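You operate a simulated robot arm through the tools that you are given. There is no shell and no other tool. Be economical: measure what you need, move in short steps, check, and stop when the job is done.

You run a simulated two-armed robot. Do the job below in one go: nothing can be reset, and whatever is moved stays where it is left.

TASK
Pick up the jug from the top of the end bench with one hand, pass it to the other hand and put it in the fault tray. Set down upright: jug.

The check looks at the end state, three seconds after you hand in, the way a careful person would. Anything else that was tipped, shoved, dropped, spilled or broken makes it a failure.

THE ROBOT
Two 7-joint arms with two-finger parallel grippers on one trunk, on a base that drives. Base frame: it is fixed to the floor where the robot stands at the start and does not move with it; the origin is under the middle of the robot, x ahead of it, y to its left, z up. Lengths are in mm, angles in rad, forces in N, time in s.
The left shoulder is at the start at [50, 177, 1029], the right one opposite. With the tool pointing down near the work surface each hand reaches from about 100 to 680 mm from the robot's upright axis, wherever it stands, measured 20 degrees to its own side. Places, roughly: FAULT tray (26x20 cm) [560, -720, 400]. Payload 3.43 kg a hand.
Tool frame (each hand has its own): the origin (TCP) lies between the finger pads and is the grasp point; the fingertips stand 34 mm ahead of it; z points along the fingers, y is the line along which they close. Largest opening 128 mm; finger width 24, thickness 12; the body of the gripper, 48 by 130 mm, starts 96 mm behind the TCP.
Orientation is that of the tool frame in the base frame, as a unit quaternion [x, y, z, w]. With the fingers straight down and closing along the base's y, the tool's x points along the base's -x, its y along +y and its z along -z.

THE INTERFACE
- The arms move only by the tool jog_arm. It takes "left_increments", "right_increments" or both (then of equal length, played together; a hand with none holds still); each is a list of rows, each a list of 6 numbers: the shift along the tool's x, y, z in units of 300 mm (1.0 is 300 mm), then the turn, a rotation vector about the tool's x, y, z in units of 60 degrees (1.0 is 60 degrees). In form: [[dx, dy, dz, rx, ry, rz], ...]. A call has 1 to 8 rows; each row is the pose to reach, as a shift and turn from the pose commanded when the call began, along the tool's axes at that moment. "left_fingers" and "right_fingers" are, for a hand that has rows, the gripper command, from -1 (shut) to 1 (fully open), values between in proportion, set as the call begins (left out, the last holds). A call with a number of a shift or a turn outside -1 to 1 is refused whole. Each row takes 0.2 s and may step no farther than 50 mm and 0.15 rad from the row before; otherwise, or with a gripper value out of range, the whole call is refused. A pose out of reach is approached as far as the arm can. The call stops where the force on the tool passes 40 N (or 10 N more than at its start, if that is more) or the arm is blocked; 0.2 s more then pass. Each finger travels about 108 mm/s and halts on what it meets, pressing with about 36 N; the grip force reading is that of the motor and also rises with nothing between the fingers. The clock runs only during rows and for 0.2 s after the last one: add rows that repeat a pose to give the fingers time. The reply holds the time, the measured pose of the TCP, the force on the tool along the base axes, the opening and the grip force, in the units named above and with some noise, with the torque about the TCP (base axes, N m) and any sound that the robot's microphone picked up.
- Cameras (640 x 400 px; columns grow to the right, rows downward): "scene" is now at [153.3, -43, 1225]; the picture's right is [-0.45, -0.89, 0.00], its down [-0.21, 0.11, -0.97] and it looks along [0.87, -0.44, -0.24] (base axes); focal length 214 px, centre (320, 200). "left" rides on the left gripper at [76, 11, -160] in its tool frame; the picture's right is [-0.15, 0.99, 0.00], its down [-0.88, -0.13, -0.46] and it looks along [-0.45, -0.07, 0.89] (tool axes); focal length 234 px, centre (320, 200). "right" rides on the right gripper at [76, -11, -160] in its tool frame; the picture's right is [0.15, 0.99, 0.00], its down [-0.88, 0.13, -0.46] and it looks along [-0.45, 0.07, 0.89] (tool axes); focal length 234 px, centre (320, 200). There is no depth. A picture from a camera that has moved, and an enlarged one, comes with that camera's place and axes in the base frame and with its lens.
- camera(camera): a new picture of that camera. No time passes.
- move_column(by): slides the trunk up (or, below 0, down) by that many mm; the arms and the scene camera ride with it, the base frame stays. It gives what a move gives, with no picture.
- roll_base(legs): drives the robot by 1 to 6 legs, each [ahead, turn to the left] in mm and rad, along the robot's own axes; the way and the turn of a leg run together, so that a leg with both is an arc; at most 1500 mm and 3.142 rad a leg. The arms and the cameras ride along, it lands a little off, and it stops where it bumps. It gives what a move gives.
- turn_head(pan, tilt): turns the head with the scene camera to pan (to the left, within 1.396 rad either way) and tilt (down, from -0.506 to 1.204), counted from straight ahead of the robot. It gives what a move gives.
- zoom(camera, box): a new picture of the part [left, top, right, bottom] of that camera's present view, enlarged. No time passes.
- sign_off(): hands the job in; it is judged then, once.

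Go step by step. Nothing tells you exact positions but the pictures and the camera data: compare them with the known pose of the tool, close in by small moves and look again before you grip or let go. The budget is 120 turns and 88 pictures, counting those below and the enlarged ones. Unless the task says otherwise, let go and move clear before handing in, and close with one line.

The tools are called after "Call:" by a JSON object that holds its "op" and its "data". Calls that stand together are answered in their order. jog_arm: Moves the arms, as the interface text tells. Its arguments: {"type":"object","properties":{"left_increments":{"type":"array","items":{"type":"array","items":{"type":"number"}}},"left_fingers":{"type":"number"},"right_increments":{"type":"array","items":{"type":"array","items":{"type":"number"}}},"right_fingers":{"type":"number"}},"required":[]} The other tools are called the same way: move_column (by) slides the trunk up or down; roll_base (legs) drives the base; turn_head (pan, tilt) turns the head that bears the scene camera; camera (camera) takes a picture; zoom (camera, box) takes an enlarged picture of a part of a camera's view; sign_off () hands the job in.

At the start:

```text
t: 0.0
left_tool_pos: [366.9, -70.7, 1184.0]
left_ee_rot: [0.001, 1.0, 0.001, 0.0]
left_force: [-0.5, 0.5, -0.2]
left_torque: [-0.03, 0.03, -0.03]
left_finger_gap: 128.0
left_finger_force: 0.1
right_tool_pos: [302.1, -321.0, 1102.0]
right_ee_rot: [0.0, 1.0, 0.001, 0.001]
right_force: [0.4, -0.6, 0.8]
right_torque: [0.01, 0.0, -0.02]
right_finger_gap: 128.3
right_finger_force: 0.0
trunk travel left (down, up): [-200.0, 201.0]
robot x, y, heading: [-1.5, -1.0, 0.004]
head pan, tilt: [-0.469, 0.241]
```

scene: 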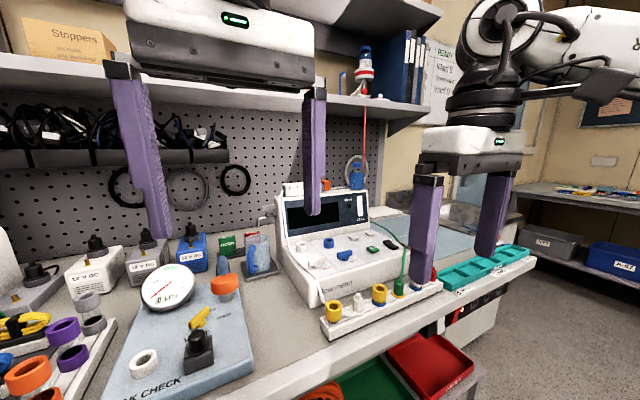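
right: 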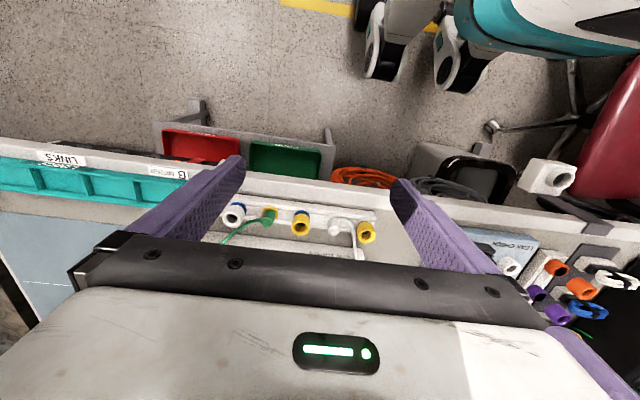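
left: 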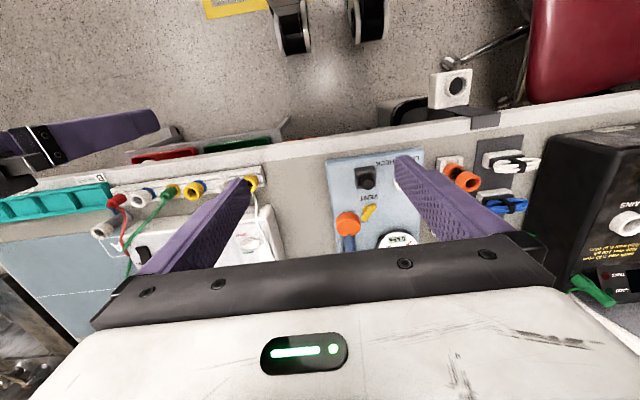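

I see the main bench ahead, with the red fault tray at its lower right. The end bench must be further to the right, so I will turn the head to look.

Call:
{"op": "turn_head", "data": {"pan": -1.2, "tilt": 0.35}}

Call:
{"op": "camera", "data": {"camera": "scene"}}

```text
t: 1.1
left_tool_pos: [366.0, -69.9, 1184.7]
left_ee_rot: [0.001, 1.0, 0.0, 0.0]
left_force: [-0.8, 0.2, -0.3]
left_torque: [0.0, 0.05, -0.01]
left_finger_gap: 127.8
left_finger_force: 0.0
right_tool_pos: [302.9, -320.0, 1102.8]
right_ee_rot: [0.0, 1.0, 0.0, 0.0]
right_force: [-0.8, -0.2, 0.5]
right_torque: [0.01, -0.01, -0.02]
right_finger_gap: 127.9
right_finger_force: 0.2
trunk travel left (down, up): [-200.0, 201.0]
robot x, y, heading: [-1.0, 0.4, 0.002]
head pan, tilt: [-1.201, 0.351]
```

```text
84 pictures are left
camera scene: at [103.7, -87.5, 1214.7], right [-0.93, -0.36, 0.0], down [-0.12, 0.32, -0.94], along [0.34, -0.88, -0.34], focal length 214 px, centre (320, 200)
```

scene: 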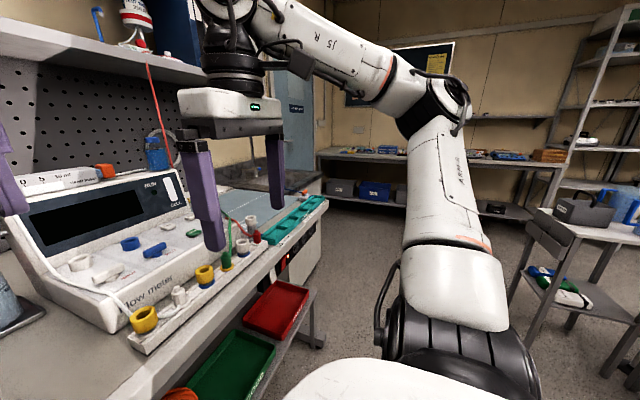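

A blue jug shows at the right edge on a small table. I will look further right.

Call:
{"op": "turn_head", "data": {"pan": -1.396, "tilt": 0.35}}

Call:
{"op": "zoom", "data": {"camera": "scene", "box": [400, 100, 640, 250]}}

Call:
{"op": "camera", "data": {"camera": "scene"}}

```text
t: 1.8
left_tool_pos: [365.3, -70.4, 1184.6]
left_ee_rot: [0.0, 1.0, 0.0, 0.0]
left_force: [0.5, 0.8, -0.4]
left_torque: [-0.04, 0.0, 0.02]
left_finger_gap: 128.1
left_finger_force: 0.1
right_tool_pos: [302.0, -320.2, 1102.2]
right_ee_rot: [0.001, 1.0, -0.001, 0.0]
right_force: [0.3, 0.2, 0.1]
right_torque: [0.0, -0.02, -0.01]
right_finger_gap: 128.0
right_finger_force: 0.0
trunk travel left (down, up): [-200.0, 201.0]
robot x, y, heading: [-0.2, -1.5, -0.001]
head pan, tilt: [-1.396, 0.351]
```

```text
2.67 times, centred on (520, 175) of scene
camera zoom: at [86.2, -92.4, 1214.7], right [-0.98, -0.17, 0.0], down [-0.06, 0.34, -0.94], along [0.16, -0.92, -0.34], focal length 572 px, centre (-213, 267)
```

zoom: 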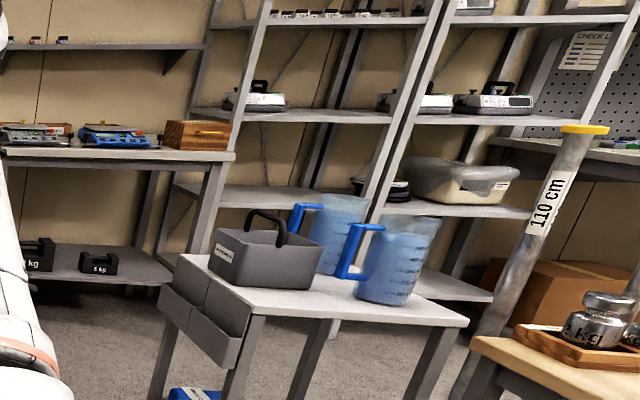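

```text
82 pictures are left
camera scene: at [86.2, -92.4, 1214.7], right [-0.98, -0.17, 0.0], down [-0.06, 0.34, -0.94], along [0.16, -0.92, -0.34], focal length 214 px, centre (320, 200)
```

scene: 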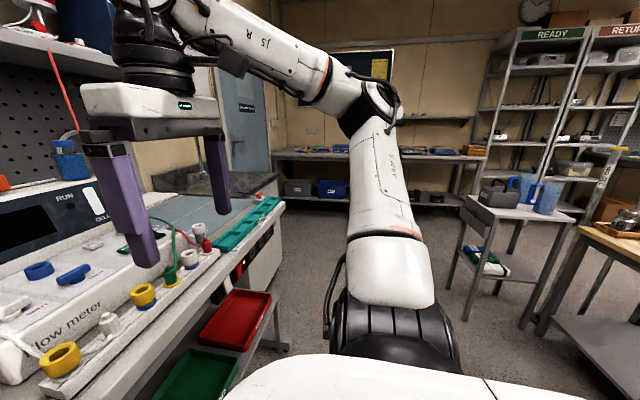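

Two blue jugs stand on a small table to the right. Before assuming that table is the end bench, I will look at the other side as well.

Call:
{"op": "turn_head", "data": {"pan": 1.396, "tilt": 0.35}}

Call:
{"op": "camera", "data": {"camera": "scene"}}

```text
t: 4.3
left_tool_pos: [365.6, -69.7, 1184.6]
left_ee_rot: [0.0, 1.0, 0.001, -0.001]
left_force: [0.1, -0.3, -0.3]
left_torque: [0.01, -0.03, 0.0]
left_finger_gap: 127.8
left_finger_force: 0.1
right_tool_pos: [304.1, -320.0, 1102.2]
right_ee_rot: [0.001, 1.0, 0.001, 0.0]
right_force: [-0.2, -0.8, 0.5]
right_torque: [0.01, 0.02, -0.02]
right_finger_gap: 127.9
right_finger_force: 0.1
trunk travel left (down, up): [-200.0, 201.0]
robot x, y, heading: [1.5, -3.8, -0.002]
head pan, tilt: [1.396, 0.351]
```

```text
81 pictures are left
camera scene: at [86.2, 91.0, 1214.7], right [0.98, -0.17, 0.0], down [-0.06, -0.34, -0.94], along [0.16, 0.92, -0.34], focal length 214 px, centre (320, 200)
```

scene: 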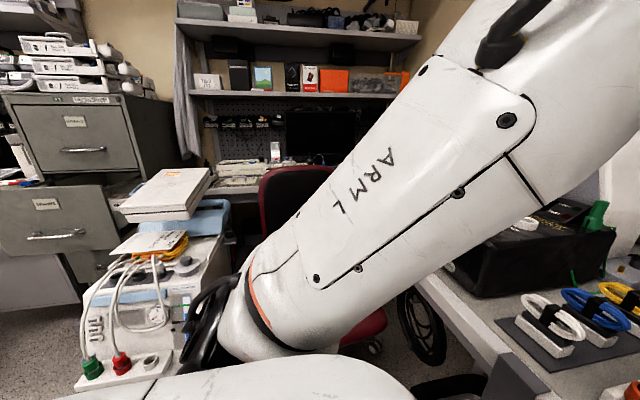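

No jug on the left. I will turn the robot to the right in place for a proper view of the tables there.

Call:
{"op": "roll_base", "data": {"legs": [[-150, 0], [0, -1.2]]}}

Call:
{"op": "turn_head", "data": {"pan": -0.6, "tilt": 0.3}}

Call:
{"op": "camera", "data": {"camera": "scene"}}

```text
t: 8.7
left_tool_pos: [-85.1, -367.1, 1185.0]
left_ee_rot: [0.568, 0.823, 0.0, 0.0]
left_force: [0.3, 0.3, -0.2]
left_torque: [-0.01, 0.0, -0.05]
left_finger_gap: 127.9
left_finger_force: 0.0
right_tool_pos: [-340.8, -397.0, 1101.7]
right_ee_rot: [0.569, 0.822, 0.001, -0.001]
right_force: [-0.3, -0.2, -0.5]
right_torque: [0.03, 0.02, 0.03]
right_finger_gap: 127.9
right_finger_force: 0.1
trunk travel left (down, up): [-200.0, 201.0]
robot x, y, heading: [-146.9, -3.8, -1.203]
head pan, tilt: [1.396, 0.351]
```

```text
t: 10.6
left_tool_pos: [-85.0, -368.3, 1184.4]
left_ee_rot: [0.569, 0.823, 0.0, 0.0]
left_force: [-0.5, -0.9, -0.1]
left_torque: [0.0, -0.01, 0.0]
left_finger_gap: 128.0
left_finger_force: 0.1
right_tool_pos: [-342.0, -396.1, 1101.4]
right_ee_rot: [0.569, 0.823, 0.0, 0.0]
right_force: [-0.2, 0.4, 0.2]
right_torque: [-0.02, -0.01, -0.02]
right_finger_gap: 128.1
right_finger_force: 0.0
trunk travel left (down, up): [-200.0, 201.0]
robot x, y, heading: [-150.0, 0.6, -1.207]
head pan, tilt: [-0.6, 0.3]
```

```text
80 pictures are left
camera scene: at [-146.3, -157.0, 1219.4], right [-0.97, 0.23, 0.0], down [0.07, 0.29, -0.96], along [-0.22, -0.93, -0.3], focal length 214 px, centre (320, 200)
```

scene: 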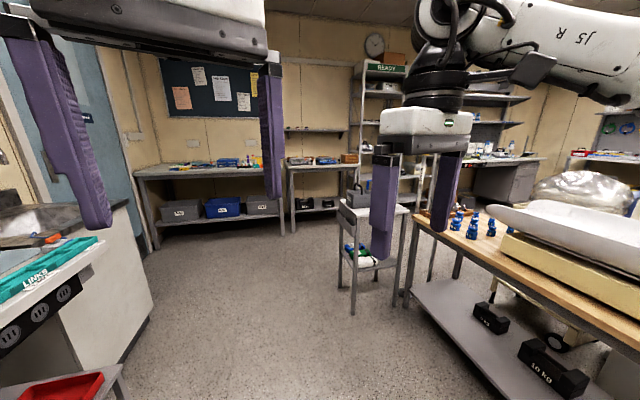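

The jug table lies beyond the right hand, and there is a long wooden table to the right. I will look to the right and left for labels and any other jugs.

Call:
{"op": "turn_head", "data": {"pan": -1.3, "tilt": 0.3}}

Call:
{"op": "camera", "data": {"camera": "scene"}}

Call:
{"op": "turn_head", "data": {"pan": -0.2, "tilt": 0.2}}

Call:
{"op": "zoom", "data": {"camera": "scene", "box": [160, 50, 640, 350]}}

```text
t: 11.7
left_tool_pos: [-84.8, -366.4, 1184.8]
left_ee_rot: [0.567, 0.823, 0.0, 0.0]
left_force: [0.2, 0.1, 0.5]
left_torque: [-0.04, 0.04, -0.04]
left_finger_gap: 127.9
left_finger_force: 0.0
right_tool_pos: [-342.3, -396.7, 1101.5]
right_ee_rot: [0.568, 0.823, 0.0, 0.0]
right_force: [-0.1, 0.2, 0.0]
right_torque: [-0.02, -0.01, -0.02]
right_finger_gap: 128.1
right_finger_force: 0.1
trunk travel left (down, up): [-200.0, 201.0]
robot x, y, heading: [-147.5, 0.3, -1.208]
head pan, tilt: [-1.3, 0.3]
```

```text
79 pictures are left
camera scene: at [-199.5, -121.6, 1219.4], right [-0.59, 0.81, 0.0], down [0.24, 0.18, -0.96], along [-0.77, -0.57, -0.3], focal length 214 px, centre (320, 200)
```

scene: 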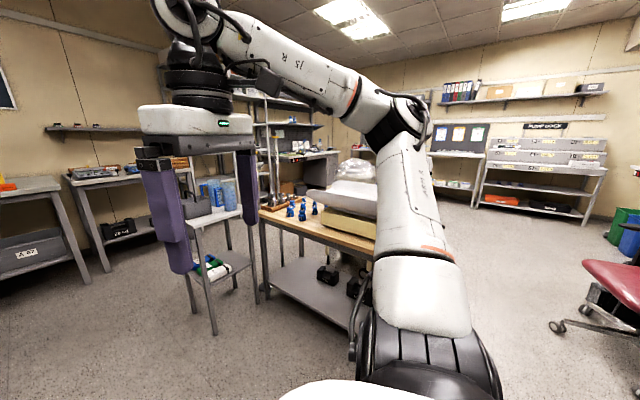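

```text
t: 13.0
left_tool_pos: [-84.8, -367.2, 1185.1]
left_ee_rot: [0.568, 0.823, 0.0, -0.001]
left_force: [0.0, 0.0, -0.4]
left_torque: [0.0, -0.01, 0.01]
left_finger_gap: 128.0
left_finger_force: 0.0
right_tool_pos: [-342.0, -395.7, 1102.3]
right_ee_rot: [0.568, 0.823, 0.0, 0.001]
right_force: [0.2, -0.2, 0.6]
right_torque: [-0.04, -0.02, 0.01]
right_finger_gap: 128.0
right_finger_force: 0.1
trunk travel left (down, up): [-200.0, 201.0]
robot x, y, heading: [-149.5, -3.2, -1.212]
head pan, tilt: [-0.201, 0.201]
```

```text
1.33 times, centred on (400, 200) of scene
camera zoom: at [-109.4, -158.3, 1228.7], right [-0.99, -0.16, 0.0], down [-0.03, 0.2, -0.98], along [0.16, -0.97, -0.2], focal length 286 px, centre (213, 200)
```

zoom: 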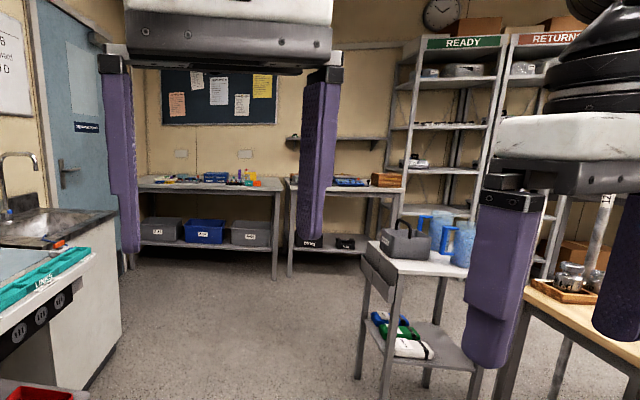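

The only jugs so far are the pair on the small table. I will zoom in on them and on the back-wall benches.

Call:
{"op": "zoom", "data": {"camera": "scene", "box": [420, 180, 540, 255]}}

Call:
{"op": "zoom", "data": {"camera": "scene", "box": [240, 150, 480, 300]}}

```text
5.33 times, centred on (480, 218) of scene
camera zoom: at [-109.4, -158.3, 1228.7], right [-0.99, -0.16, 0.0], down [-0.03, 0.2, -0.98], along [0.16, -0.97, -0.2], focal length 1144 px, centre (-533, 107)
```

zoom: 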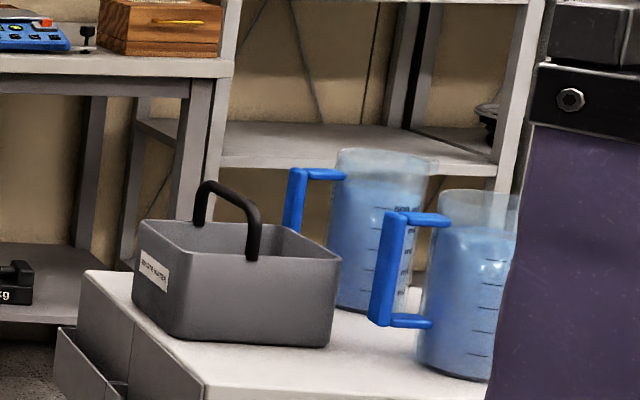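

```text
2.67 times, centred on (360, 225) of scene
camera zoom: at [-109.4, -158.3, 1228.7], right [-0.99, -0.16, 0.0], down [-0.03, 0.2, -0.98], along [0.16, -0.97, -0.2], focal length 572 px, centre (213, 133)
```

zoom: 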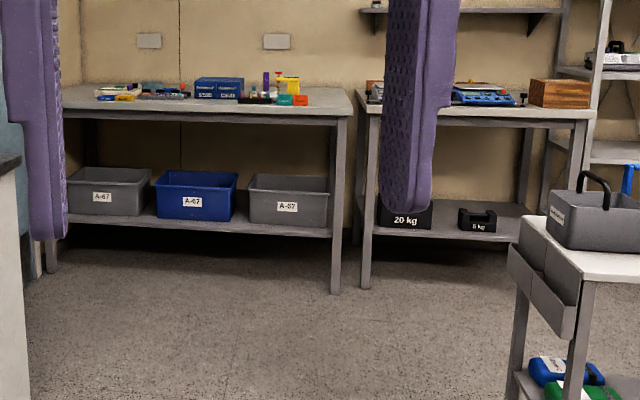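

Both jugs hold a blue liquid. I will also check the sink bench at the end of the main bench and the rest of the room.

Call:
{"op": "turn_head", "data": {"pan": 0.5, "tilt": 0.3}}

Call:
{"op": "camera", "data": {"camera": "scene"}}

Call:
{"op": "roll_base", "data": {"legs": [[0, -1.0]]}}

Call:
{"op": "turn_head", "data": {"pan": -0.5, "tilt": 0.25}}

Call:
{"op": "camera", "data": {"camera": "scene"}}

Call:
{"op": "turn_head", "data": {"pan": 0.1, "tilt": 0.25}}

Call:
{"op": "camera", "data": {"camera": "scene"}}

```text
t: 14.1
left_tool_pos: [-85.0, -367.7, 1184.4]
left_ee_rot: [0.568, 0.823, 0.0, 0.0]
left_force: [0.1, 0.3, 0.7]
left_torque: [-0.02, 0.03, 0.01]
left_finger_gap: 127.9
left_finger_force: 0.1
right_tool_pos: [-342.2, -396.5, 1102.1]
right_ee_rot: [0.569, 0.823, 0.0, 0.001]
right_force: [0.1, 0.5, 1.0]
right_torque: [0.0, -0.01, 0.02]
right_finger_gap: 128.1
right_finger_force: 0.1
trunk travel left (down, up): [-200.0, 201.0]
robot x, y, heading: [-152.4, 1.8, -1.203]
head pan, tilt: [0.499, 0.3]
```

```text
75 pictures are left
camera scene: at [-53.5, -127.1, 1219.4], right [-0.65, -0.76, 0.0], down [-0.22, 0.19, -0.96], along [0.72, -0.62, -0.3], focal length 214 px, centre (320, 200)
```

scene: 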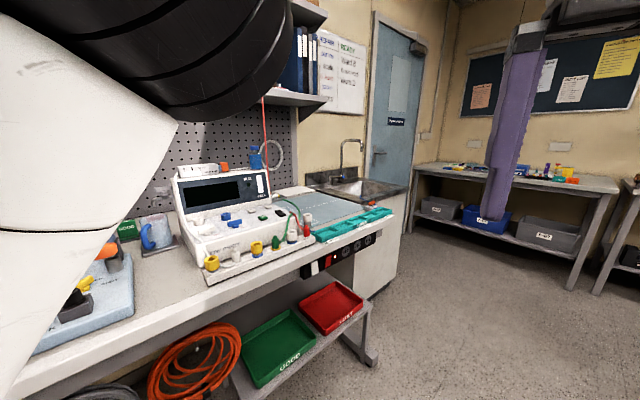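

```text
t: 17.0
left_tool_pos: [-424.4, -252.0, 1184.8]
left_ee_rot: [0.894, 0.449, 0.0, 0.0]
left_force: [0.2, 0.9, 0.7]
left_torque: [-0.04, 0.0, -0.01]
left_finger_gap: 127.8
left_finger_force: 0.0
right_tool_pos: [-587.7, -52.3, 1101.8]
right_ee_rot: [0.894, 0.448, 0.0, 0.001]
right_force: [0.3, 0.2, -0.1]
right_torque: [-0.02, -0.03, -0.02]
right_finger_gap: 127.8
right_finger_force: 0.1
trunk travel left (down, up): [-200.0, 201.0]
robot x, y, heading: [-150.7, 3.2, -2.212]
head pan, tilt: [0.499, 0.3]
```

```text
t: 18.3
left_tool_pos: [-422.8, -252.7, 1183.2]
left_ee_rot: [0.893, 0.449, -0.001, -0.001]
left_force: [-0.2, 0.3, -0.5]
left_torque: [0.03, 0.03, -0.04]
left_finger_gap: 127.8
left_finger_force: 0.1
right_tool_pos: [-587.0, -52.5, 1102.2]
right_ee_rot: [0.894, 0.449, 0.0, 0.0]
right_force: [0.1, -0.4, 0.0]
right_torque: [0.01, 0.04, -0.01]
right_finger_gap: 127.8
right_finger_force: 0.1
trunk travel left (down, up): [-200.0, 201.0]
robot x, y, heading: [-150.9, 0.2, -2.209]
head pan, tilt: [-0.499, 0.25]
```

```text
74 pictures are left
camera scene: at [-275.7, -96.2, 1224.1], right [-0.42, 0.91, 0.0], down [0.22, 0.1, -0.97], along [-0.88, -0.41, -0.25], focal length 214 px, centre (320, 200)
```

scene: 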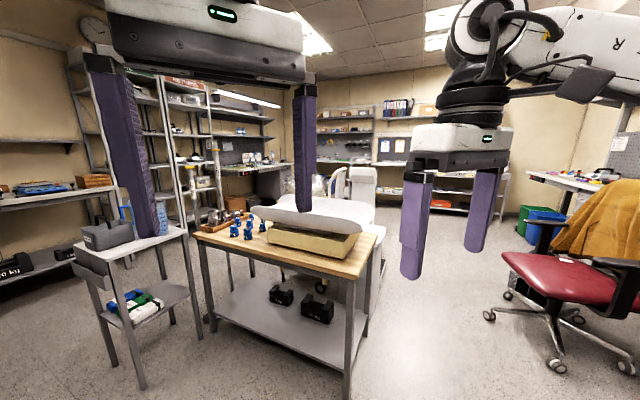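

```text
t: 19.3
left_tool_pos: [-423.5, -250.4, 1184.5]
left_ee_rot: [0.893, 0.45, 0.0, 0.0]
left_force: [-0.3, 0.6, 0.1]
left_torque: [-0.01, 0.0, 0.0]
left_finger_gap: 128.0
left_finger_force: 0.1
right_tool_pos: [-586.8, -50.5, 1101.9]
right_ee_rot: [0.894, 0.449, 0.0, 0.0]
right_force: [0.3, 0.0, 0.4]
right_torque: [-0.01, -0.02, 0.0]
right_finger_gap: 127.6
right_finger_force: 0.1
trunk travel left (down, up): [-200.0, 201.0]
robot x, y, heading: [-151.2, -3.4, -2.207]
head pan, tilt: [0.099, 0.25]
```

```text
73 pictures are left
camera scene: at [-239.0, -137.1, 1224.1], right [-0.86, 0.51, 0.0], down [0.13, 0.21, -0.97], along [-0.5, -0.83, -0.25], focal length 214 px, centre (320, 200)
```

scene: 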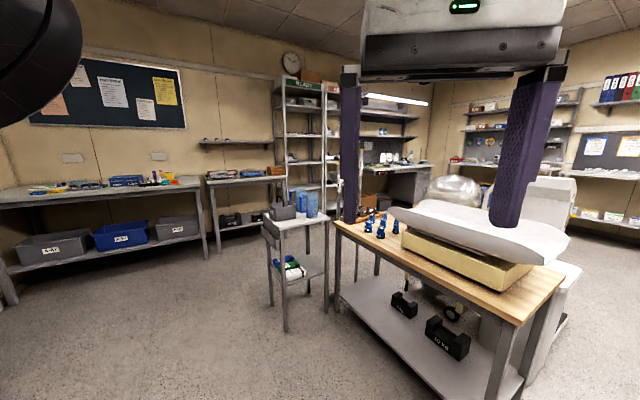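

I want to rule out other benches before choosing. I will zoom on the far ones.

Call:
{"op": "zoom", "data": {"camera": "scene", "box": [360, 80, 640, 255]}}

Call:
{"op": "zoom", "data": {"camera": "scene", "box": [200, 140, 440, 290]}}

Call:
{"op": "zoom", "data": {"camera": "scene", "box": [0, 40, 240, 190]}}

```text
2.29 times, centred on (500, 168) of scene
camera zoom: at [-239.0, -137.1, 1224.1], right [-0.86, 0.51, 0.0], down [0.13, 0.21, -0.97], along [-0.5, -0.83, -0.25], focal length 490 px, centre (-91, 274)
```

zoom: 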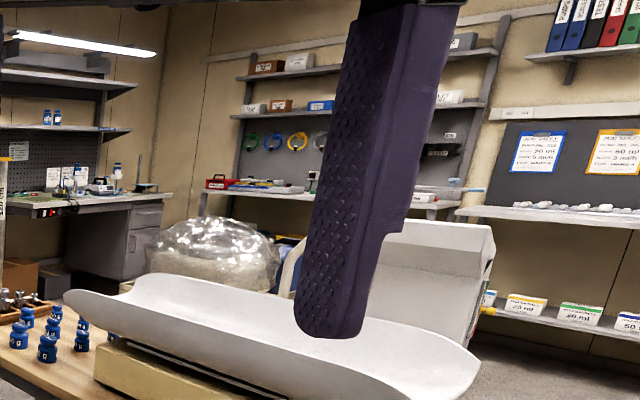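

```text
2.67 times, centred on (320, 215) of scene
camera zoom: at [-239.0, -137.1, 1224.1], right [-0.86, 0.51, 0.0], down [0.13, 0.21, -0.97], along [-0.5, -0.83, -0.25], focal length 572 px, centre (320, 160)
```

zoom: 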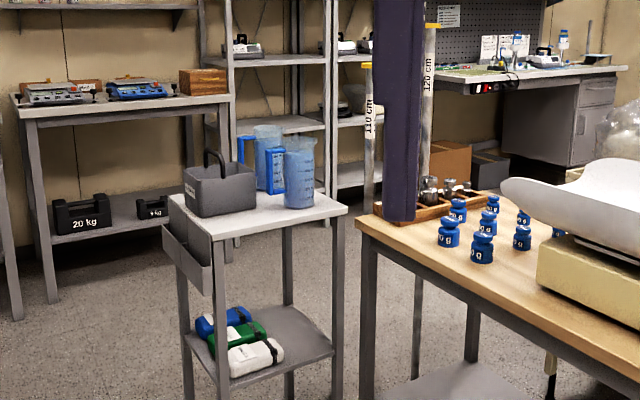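

```text
2.67 times, centred on (120, 115) of scene
camera zoom: at [-239.0, -137.1, 1224.1], right [-0.86, 0.51, 0.0], down [0.13, 0.21, -0.97], along [-0.5, -0.83, -0.25], focal length 572 px, centre (853, 427)
```

zoom: 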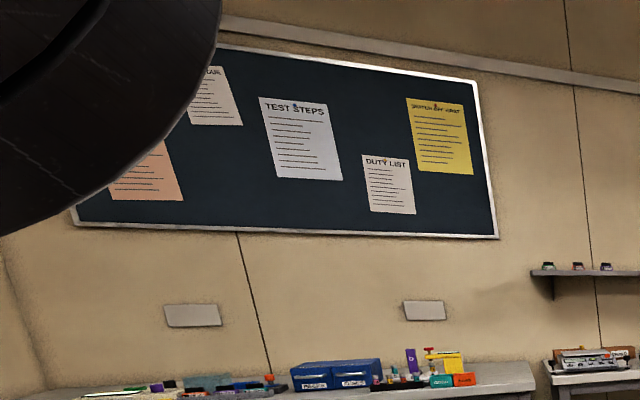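

The small table has two jugs, which does not match "the jug". I will turn back to inspect the blue-handled thing on the main bench and the sink area.

Call:
{"op": "roll_base", "data": {"legs": [[0, 1.2]]}}

Call:
{"op": "turn_head", "data": {"pan": 0.65, "tilt": 0.3}}

Call:
{"op": "zoom", "data": {"camera": "scene", "box": [60, 100, 460, 350]}}

```text
t: 22.7
left_tool_pos: [-14.4, -347.9, 1184.6]
left_ee_rot: [0.486, 0.874, 0.0, 0.0]
left_force: [1.1, -0.4, 0.3]
left_torque: [0.01, 0.0, 0.02]
left_finger_gap: 128.0
left_finger_force: 0.1
right_tool_pos: [-261.5, -426.0, 1101.9]
right_ee_rot: [0.487, 0.874, 0.0, 0.0]
right_force: [0.6, -0.4, 0.4]
right_torque: [0.02, 0.04, 0.01]
right_finger_gap: 128.0
right_finger_force: 0.0
trunk travel left (down, up): [-200.0, 201.0]
robot x, y, heading: [-150.5, 0.8, -1.017]
head pan, tilt: [0.099, 0.25]
```

```text
t: 23.6
left_tool_pos: [-15.4, -347.4, 1184.6]
left_ee_rot: [0.486, 0.874, 0.0, 0.0]
left_force: [0.6, 0.1, -0.5]
left_torque: [-0.01, 0.02, -0.01]
left_finger_gap: 127.9
left_finger_force: 0.1
right_tool_pos: [-262.6, -425.9, 1101.5]
right_ee_rot: [0.487, 0.873, 0.001, 0.0]
right_force: [0.2, -0.5, 0.5]
right_torque: [-0.02, 0.0, 0.03]
right_finger_gap: 127.9
right_finger_force: 0.1
trunk travel left (down, up): [-200.0, 201.0]
robot x, y, heading: [-150.2, -3.2, -1.014]
head pan, tilt: [0.649, 0.3]
```

```text
1.60 times, centred on (260, 225) of scene
camera zoom: at [-25.1, -93.8, 1219.4], right [-0.36, -0.93, 0.0], down [-0.28, 0.11, -0.96], along [0.89, -0.34, -0.3], focal length 343 px, centre (416, 160)
```

zoom: 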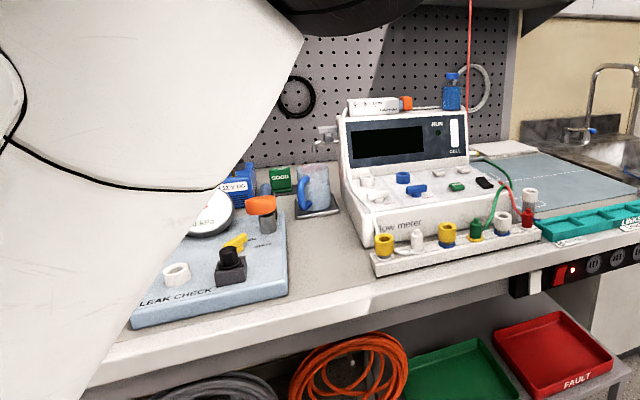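

I count two jugs on the small table and a jug-like cup on the main bench. The small table sits at about x -640 to -960, y -1200 to -1530, z about 770. I will drive to its +x side for a closer look.

Call:
{"op": "roll_base", "data": {"legs": [[0, -0.52], [1370, 0], [0, -1.6]]}}

Call:
{"op": "turn_head", "data": {"pan": 0.0, "tilt": 0.5}}

Call:
{"op": "camera", "data": {"camera": "scene"}}

```text
t: 35.9
left_tool_pos: [-455.9, -1297.8, 1183.8]
left_ee_rot: [1.0, -0.005, -0.002, 0.0]
left_force: [-0.3, -0.6, 0.2]
left_torque: [0.02, -0.01, 0.0]
left_finger_gap: 128.0
left_finger_force: 0.0
right_tool_pos: [-389.2, -1047.8, 1101.3]
right_ee_rot: [1.0, -0.006, 0.0, 0.001]
right_force: [0.5, -0.1, 0.1]
right_torque: [0.04, 0.02, 0.0]
right_finger_gap: 128.0
right_finger_force: 0.1
trunk travel left (down, up): [-200.0, 201.0]
robot x, y, heading: [-89.6, -1372.5, 3.134]
head pan, tilt: [0.649, 0.3]
```

```text
t: 36.9
left_tool_pos: [-455.4, -1298.8, 1185.3]
left_ee_rot: [1.0, -0.006, 0.0, 0.0]
left_force: [0.1, -0.3, 0.8]
left_torque: [0.0, 0.0, 0.04]
left_finger_gap: 128.1
left_finger_force: 0.1
right_tool_pos: [-389.7, -1047.9, 1100.8]
right_ee_rot: [1.0, -0.005, 0.0, 0.0]
right_force: [-0.4, 0.7, -1.0]
right_torque: [0.02, -0.01, 0.0]
right_finger_gap: 127.9
right_finger_force: 0.1
trunk travel left (down, up): [-200.0, 201.0]
robot x, y, heading: [-92.6, -1373.7, 3.129]
head pan, tilt: [0.0, 0.499]
```

```text
68 pictures are left
camera scene: at [-251.4, -1371.5, 1201.0], right [0.01, 1.0, 0.0], down [0.48, 0.0, -0.88], along [-0.88, 0.01, -0.48], focal length 214 px, centre (320, 200)
```

scene: 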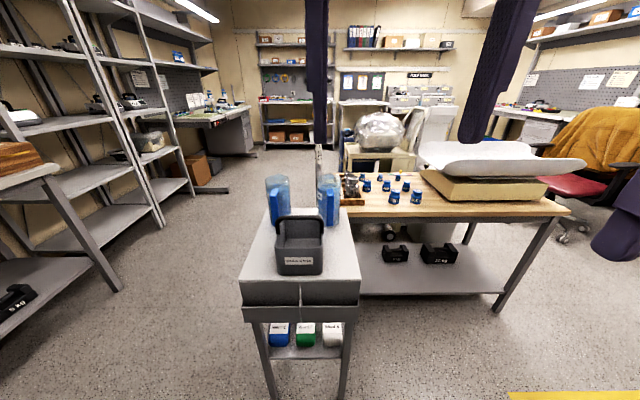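

Both jugs stand at the far end of the small table. I will zoom in on them and the table.

Call:
{"op": "zoom", "data": {"camera": "scene", "box": [240, 160, 368, 240]}}

Call:
{"op": "zoom", "data": {"camera": "scene", "box": [220, 220, 380, 320]}}

```text
5.00 times, centred on (304, 200) of scene
camera zoom: at [-251.4, -1371.5, 1201.0], right [0.01, 1.0, 0.0], down [0.48, 0.0, -0.88], along [-0.88, 0.01, -0.48], focal length 1072 px, centre (400, 200)
```

zoom: 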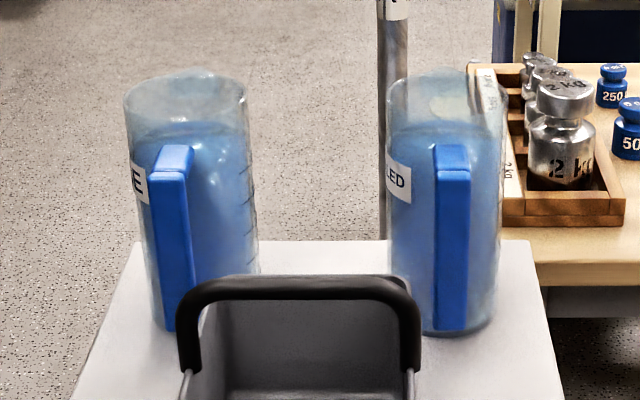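

```text
4.00 times, centred on (300, 270) of scene
camera zoom: at [-251.4, -1371.5, 1201.0], right [0.01, 1.0, 0.0], down [0.48, 0.0, -0.88], along [-0.88, 0.01, -0.48], focal length 858 px, centre (400, -80)
```

zoom: 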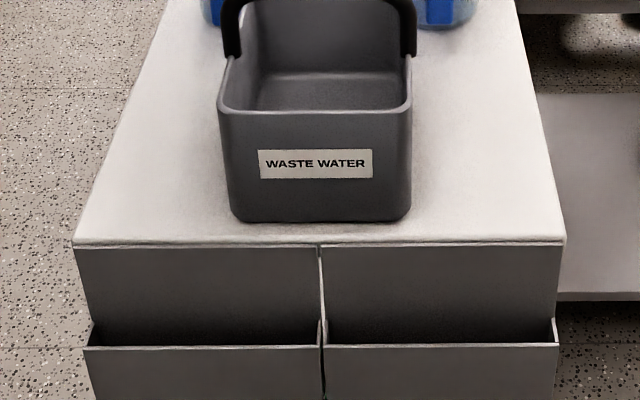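

The jugs here carry labels ending in "E" and "LED", so they may be stock jugs rather than the target. There are further pegboard benches at the far end of the room, so I will zoom on those.

Call:
{"op": "zoom", "data": {"camera": "scene", "box": [150, 50, 278, 130]}}

Call:
{"op": "zoom", "data": {"camera": "scene", "box": [250, 20, 474, 160]}}

Call:
{"op": "zoom", "data": {"camera": "scene", "box": [480, 30, 640, 130]}}

```text
5.00 times, centred on (214, 90) of scene
camera zoom: at [-251.4, -1371.5, 1201.0], right [0.01, 1.0, 0.0], down [0.48, 0.0, -0.88], along [-0.88, 0.01, -0.48], focal length 1072 px, centre (850, 750)
```

zoom: 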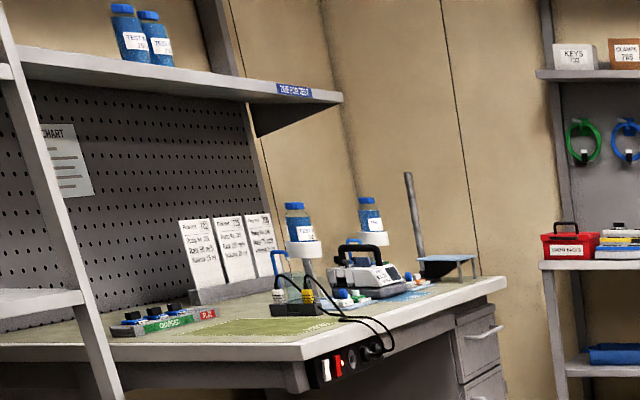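

```text
2.86 times, centred on (362, 90) of scene
camera zoom: at [-251.4, -1371.5, 1201.0], right [0.01, 1.0, 0.0], down [0.48, 0.0, -0.88], along [-0.88, 0.01, -0.48], focal length 613 px, centre (200, 514)
```

zoom: 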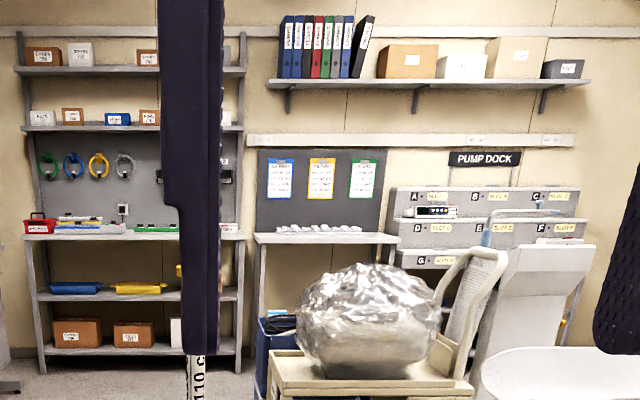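

```text
4.00 times, centred on (560, 80) of scene
camera zoom: at [-251.4, -1371.5, 1201.0], right [0.01, 1.0, 0.0], down [0.48, 0.0, -0.88], along [-0.88, 0.01, -0.48], focal length 858 px, centre (-640, 680)
```

zoom: 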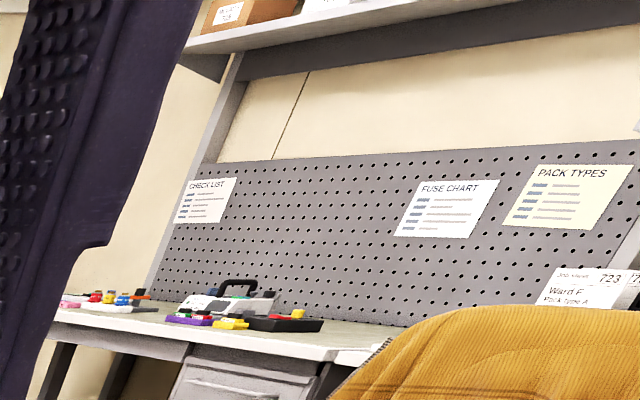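

The far bench, in the corner at about x -2700 to -4300 with its front at y -2530, carries a clear jug with a blue handle by two pump stands. It stands at the end of the room, so I will drive down the aisle at y about -2000 to look closely.

Call:
{"op": "roll_base", "data": {"legs": [[0, 1.26], [660, 0], [0, -1.25], [1500, 0]]}}

Call:
{"op": "turn_head", "data": {"pan": 0.45, "tilt": 0.3}}

Call:
{"op": "camera", "data": {"camera": "scene"}}

```text
t: 53.9
left_tool_pos: [-2204.3, -1964.7, 1185.5]
left_ee_rot: [1.0, 0.011, 0.0, 0.0]
left_force: [0.2, 0.7, 0.4]
left_torque: [0.01, 0.0, 0.0]
left_finger_gap: 127.9
left_finger_force: 0.1
right_tool_pos: [-2145.8, -1712.7, 1101.1]
right_ee_rot: [1.0, 0.008, 0.0, 0.0]
right_force: [0.0, -0.9, 0.2]
right_torque: [0.0, 0.01, -0.01]
right_finger_gap: 128.2
right_finger_force: 0.0
trunk travel left (down, up): [-200.0, 201.0]
robot x, y, heading: [-1836.6, -2029.9, -3.121]
head pan, tilt: [0.0, 0.499]
```

```text
t: 54.8
left_tool_pos: [-2203.7, -1963.7, 1183.4]
left_ee_rot: [1.0, 0.009, -0.001, 0.0]
left_force: [0.3, 0.1, 0.0]
left_torque: [-0.01, 0.04, 0.0]
left_finger_gap: 128.2
left_finger_force: 0.1
right_tool_pos: [-2145.1, -1714.8, 1102.0]
right_ee_rot: [1.0, 0.009, 0.0, 0.0]
right_force: [0.3, 0.1, -0.3]
right_torque: [-0.01, 0.01, 0.0]
right_finger_gap: 128.2
right_finger_force: 0.0
trunk travel left (down, up): [-200.0, 201.0]
robot x, y, heading: [-1840.1, -2025.5, -3.123]
head pan, tilt: [0.45, 0.3]
```

```text
62 pictures are left
camera scene: at [-1989.7, -2071.9, 1219.4], right [-0.45, 0.89, 0.0], down [0.26, 0.13, -0.96], along [-0.85, -0.43, -0.3], focal length 214 px, centre (320, 200)
```

scene: 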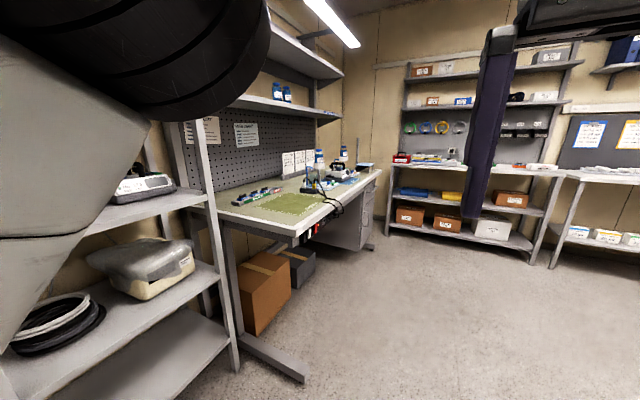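

Call:
{"op": "zoom", "data": {"camera": "scene", "box": [220, 120, 412, 240]}}

```text
3.33 times, centred on (316, 180) of scene
camera zoom: at [-1989.7, -2071.9, 1219.4], right [-0.45, 0.89, 0.0], down [0.26, 0.13, -0.96], along [-0.85, -0.43, -0.3], focal length 715 px, centre (333, 267)
```

zoom: 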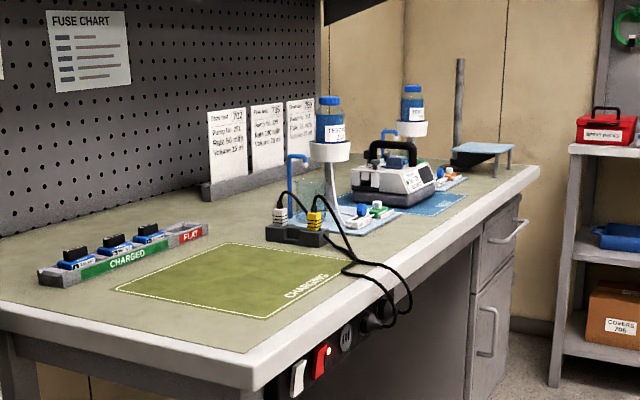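

This bench seems to have two handled measuring vessels at its pump stations. I will look closer and also survey the other end of the room.

Call:
{"op": "turn_head", "data": {"pan": -0.9, "tilt": 0.15}}

Call:
{"op": "camera", "data": {"camera": "scene"}}

Call:
{"op": "roll_base", "data": {"legs": [[900, 0], [0, 0.8]]}}

Call:
{"op": "turn_head", "data": {"pan": 0.1, "tilt": 0.4}}

Call:
{"op": "camera", "data": {"camera": "scene"}}

```text
t: 56.3
left_tool_pos: [-2204.6, -1964.7, 1185.4]
left_ee_rot: [1.0, 0.01, -0.001, 0.0]
left_force: [-0.3, -1.5, 0.0]
left_torque: [-0.02, 0.01, 0.0]
left_finger_gap: 127.9
left_finger_force: 0.1
right_tool_pos: [-2144.5, -1712.3, 1101.4]
right_ee_rot: [1.0, 0.01, 0.0, 0.001]
right_force: [-0.7, 0.0, 0.9]
right_torque: [-0.01, 0.05, 0.04]
right_finger_gap: 128.0
right_finger_force: 0.0
trunk travel left (down, up): [-200.0, 201.0]
robot x, y, heading: [-1834.8, -2023.9, -3.122]
head pan, tilt: [-0.901, 0.15]
```

```text
60 pictures are left
camera scene: at [-1965.5, -1958.2, 1233.4], right [0.77, 0.64, 0.0], down [0.1, -0.12, -0.99], along [-0.63, 0.76, -0.15], focal length 214 px, centre (320, 200)
```

scene: 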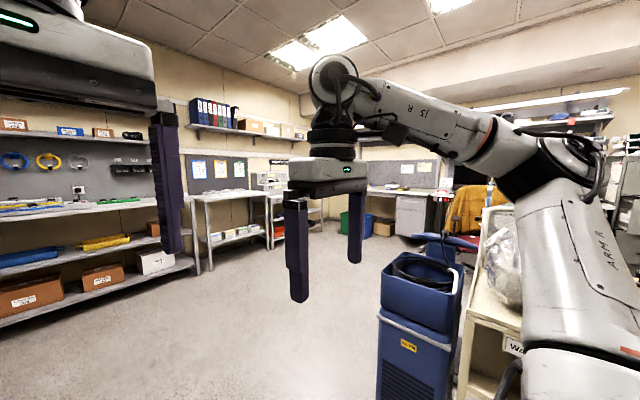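

```text
t: 63.1
left_tool_pos: [-3041.8, -2257.8, 1184.6]
left_ee_rot: [0.92, 0.393, 0.0, 0.0]
left_force: [0.3, 0.2, -0.3]
left_torque: [0.01, -0.01, -0.01]
left_finger_gap: 128.0
left_finger_force: 0.1
right_tool_pos: [-3178.8, -2038.3, 1102.3]
right_ee_rot: [0.921, 0.391, 0.0, 0.0]
right_force: [-0.8, 0.0, 0.4]
right_torque: [0.03, 0.03, -0.02]
right_finger_gap: 127.9
right_finger_force: 0.1
trunk travel left (down, up): [-200.0, 201.0]
robot x, y, heading: [-2739.6, -2039.2, -2.335]
head pan, tilt: [-0.901, 0.15]
```

```text
t: 64.4
left_tool_pos: [-3040.8, -2258.9, 1184.9]
left_ee_rot: [0.919, 0.393, -0.001, 0.0]
left_force: [0.2, 0.9, 0.5]
left_torque: [0.0, 0.01, 0.01]
left_finger_gap: 128.0
left_finger_force: 0.0
right_tool_pos: [-3178.1, -2038.2, 1101.5]
right_ee_rot: [0.92, 0.391, 0.001, 0.0]
right_force: [0.4, -0.1, 0.6]
right_torque: [0.0, 0.0, 0.01]
right_finger_gap: 128.2
right_finger_force: 0.1
trunk travel left (down, up): [-200.0, 201.0]
robot x, y, heading: [-2739.6, -2039.5, -2.333]
head pan, tilt: [0.099, 0.4]
```

```text
59 pictures are left
camera scene: at [-2843.2, -2165.8, 1210.2], right [-0.79, 0.62, 0.0], down [0.24, 0.31, -0.92], along [-0.57, -0.72, -0.39], focal length 214 px, centre (320, 200)
```

scene: 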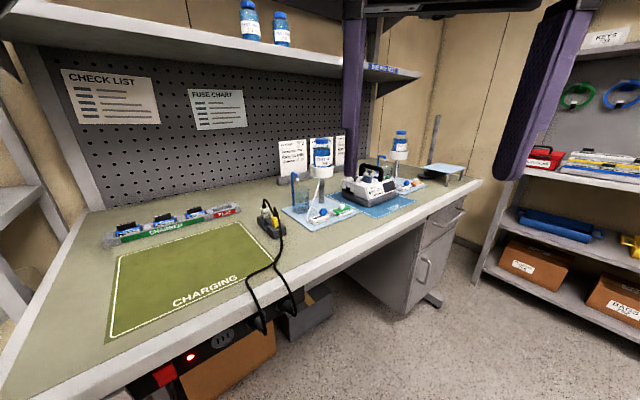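

Call:
{"op": "zoom", "data": {"camera": "scene", "box": [260, 110, 484, 250]}}

```text
2.86 times, centred on (372, 180) of scene
camera zoom: at [-2843.2, -2165.8, 1210.2], right [-0.79, 0.62, 0.0], down [0.24, 0.31, -0.92], along [-0.57, -0.72, -0.39], focal length 613 px, centre (171, 257)
```

zoom: 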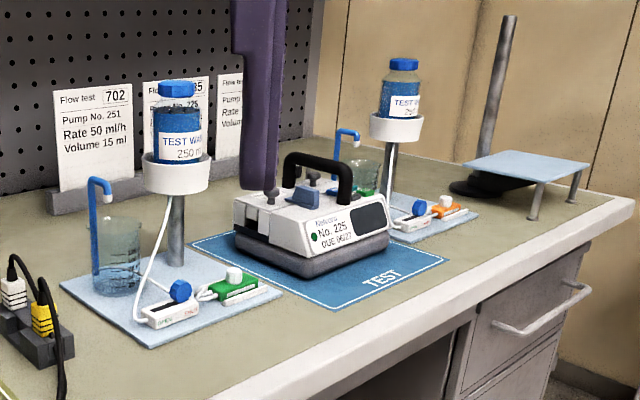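

These are flow-test beakers with drip spouts, not jugs. I will survey the +y side of the room from here.

Call:
{"op": "roll_base", "data": {"legs": [[0, -2.4]]}}

Call:
{"op": "turn_head", "data": {"pan": 0.0, "tilt": 0.2}}

Call:
{"op": "camera", "data": {"camera": "scene"}}

Call:
{"op": "zoom", "data": {"camera": "scene", "box": [200, 80, 440, 230]}}

```text
t: 70.5
left_tool_pos: [-2651.5, -1679.2, 1184.6]
left_ee_rot: [-0.692, 0.722, 0.0, 0.001]
left_force: [-0.2, 0.0, 0.5]
left_torque: [0.03, 0.01, -0.02]
left_finger_gap: 128.0
left_finger_force: 0.1
right_tool_pos: [-2403.4, -1753.7, 1101.2]
right_ee_rot: [-0.69, 0.724, 0.001, -0.001]
right_force: [0.6, 0.9, -0.1]
right_torque: [-0.02, -0.02, -0.02]
right_finger_gap: 127.7
right_finger_force: 0.2
trunk travel left (down, up): [-200.0, 201.0]
robot x, y, heading: [-2736.1, -2040.7, 1.525]
head pan, tilt: [0.099, 0.4]
```

```text
t: 71.3
left_tool_pos: [-2650.9, -1679.2, 1183.8]
left_ee_rot: [-0.691, 0.722, 0.001, 0.001]
left_force: [0.4, 0.1, 1.3]
left_torque: [-0.01, -0.04, 0.02]
left_finger_gap: 127.7
left_finger_force: 0.0
right_tool_pos: [-2403.0, -1755.4, 1102.4]
right_ee_rot: [-0.69, 0.723, 0.0, 0.0]
right_force: [0.9, -0.6, 0.1]
right_torque: [-0.03, -0.01, 0.02]
right_finger_gap: 128.0
right_finger_force: 0.0
trunk travel left (down, up): [-200.0, 201.0]
robot x, y, heading: [-2739.8, -2040.2, 1.526]
head pan, tilt: [0.0, 0.201]
```

```text
57 pictures are left
camera scene: at [-2730.3, -1879.3, 1228.7], right [1.0, -0.04, 0.0], down [-0.01, -0.2, -0.98], along [0.04, 0.98, -0.2], focal length 214 px, centre (320, 200)
```

scene: 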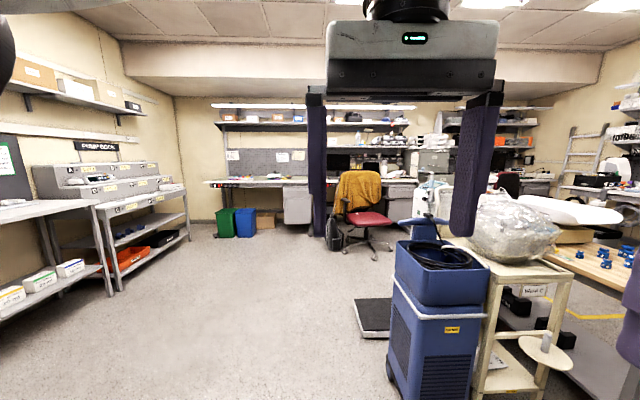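

```text
2.67 times, centred on (320, 155) of scene
camera zoom: at [-2730.3, -1879.3, 1228.7], right [1.0, -0.04, 0.0], down [-0.01, -0.2, -0.98], along [0.04, 0.98, -0.2], focal length 572 px, centre (320, 320)
```

zoom: 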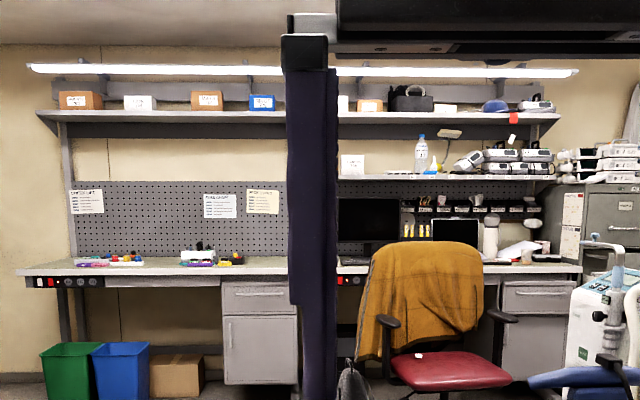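

The +y wall holds only computers and tools, no jugs. The only single jug on a bench top is the blue-handled one on the main bench, at about (700, -138, 888), directly above the GOOD and FAULT trays. I will drive back to inspect it.

Call:
{"op": "roll_base", "data": {"legs": [[0, -1.526], [1250, 0], [1200, 0], [0, 1.571], [1040, 0]]}}

```text
t: 95.8
left_tool_pos: [-263.6, -600.4, 1183.2]
left_ee_rot: [0.72, -0.693, 0.0, -0.001]
left_force: [-0.2, 0.5, -0.3]
left_torque: [-0.02, -0.01, 0.01]
left_finger_gap: 128.1
left_finger_force: 0.1
right_tool_pos: [-9.6, -655.6, 1101.5]
right_ee_rot: [0.719, -0.695, 0.001, 0.0]
right_force: [-0.2, -0.1, 0.3]
right_torque: [-0.02, 0.01, -0.01]
right_finger_gap: 127.8
right_finger_force: 0.2
trunk travel left (down, up): [-200.0, 201.0]
robot x, y, heading: [-320.8, -969.4, 1.609]
head pan, tilt: [0.0, 0.201]
```

I am heading back to stand in front of the main bench.

Call:
{"op": "roll_base", "data": {"legs": [[0, -0.2], [720, 0], [0, -1.41]]}}

Call:
{"op": "turn_head", "data": {"pan": 0.1, "tilt": 0.45}}

Call:
{"op": "camera", "data": {"camera": "scene"}}

```text
t: 104.0
left_tool_pos: [168.3, -313.9, 1184.6]
left_ee_rot: [-0.002, 1.0, 0.0, 0.001]
left_force: [0.0, 0.2, -1.4]
left_torque: [-0.02, 0.0, 0.01]
left_finger_gap: 127.9
left_finger_force: 0.1
right_tool_pos: [103.5, -564.6, 1101.8]
right_ee_rot: [-0.001, 1.0, 0.001, 0.0]
right_force: [-0.4, -0.6, 0.6]
right_torque: [0.0, 0.01, 0.01]
right_finger_gap: 128.3
right_finger_force: 0.1
trunk travel left (down, up): [-200.0, 201.0]
robot x, y, heading: [-201.3, -244.9, 0.001]
head pan, tilt: [0.0, 0.201]
```

```text
t: 104.7
left_tool_pos: [166.7, -312.9, 1185.3]
left_ee_rot: [-0.001, 1.0, 0.0, 0.001]
left_force: [-0.2, -1.0, 0.0]
left_torque: [-0.01, 0.0, -0.01]
left_finger_gap: 127.9
left_finger_force: 0.0
right_tool_pos: [103.8, -563.3, 1102.5]
right_ee_rot: [0.001, 1.0, 0.0, 0.0]
right_force: [0.3, 0.3, -0.4]
right_torque: [-0.02, -0.02, 0.02]
right_finger_gap: 128.1
right_finger_force: 0.1
trunk travel left (down, up): [-200.0, 201.0]
robot x, y, heading: [-200.0, -248.4, -0.002]
head pan, tilt: [0.099, 0.45]
```

```text
55 pictures are left
camera scene: at [-37.2, -235.8, 1205.5], right [0.1, -0.99, 0.0], down [-0.43, -0.04, -0.9], along [0.9, 0.09, -0.43], focal length 214 px, centre (320, 200)
```

scene: 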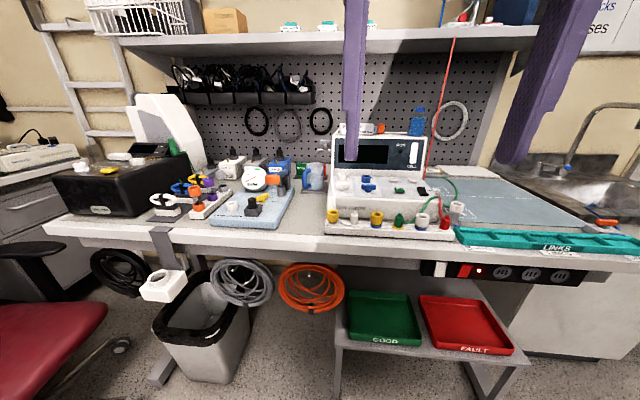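

Call:
{"op": "zoom", "data": {"camera": "scene", "box": [256, 140, 352, 200]}}

Call:
{"op": "zoom", "data": {"camera": "scene", "box": [320, 180, 640, 380]}}

```text
6.67 times, centred on (304, 170) of scene
camera zoom: at [-37.2, -235.8, 1205.5], right [0.1, -0.99, 0.0], down [-0.43, -0.04, -0.9], along [0.9, 0.09, -0.43], focal length 1430 px, centre (427, 400)
```

zoom: 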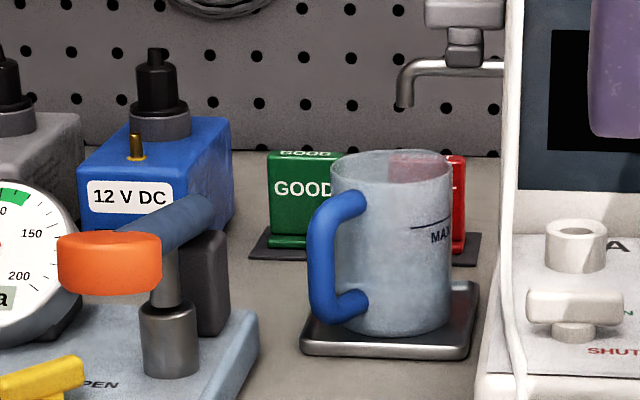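

```text
2.00 times, centred on (480, 280) of scene
camera zoom: at [-37.2, -235.8, 1205.5], right [0.1, -0.99, 0.0], down [-0.43, -0.04, -0.9], along [0.9, 0.09, -0.43], focal length 429 px, centre (0, 40)
```

zoom: 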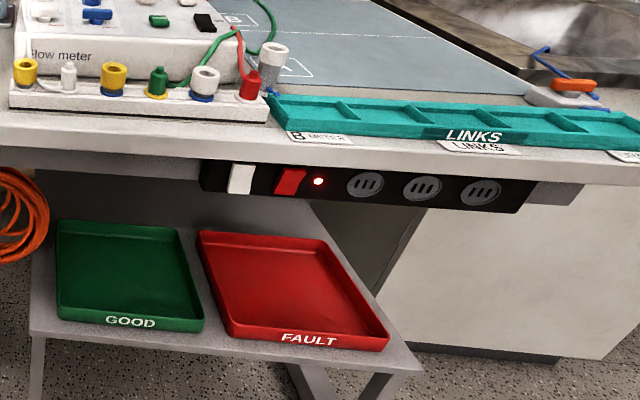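

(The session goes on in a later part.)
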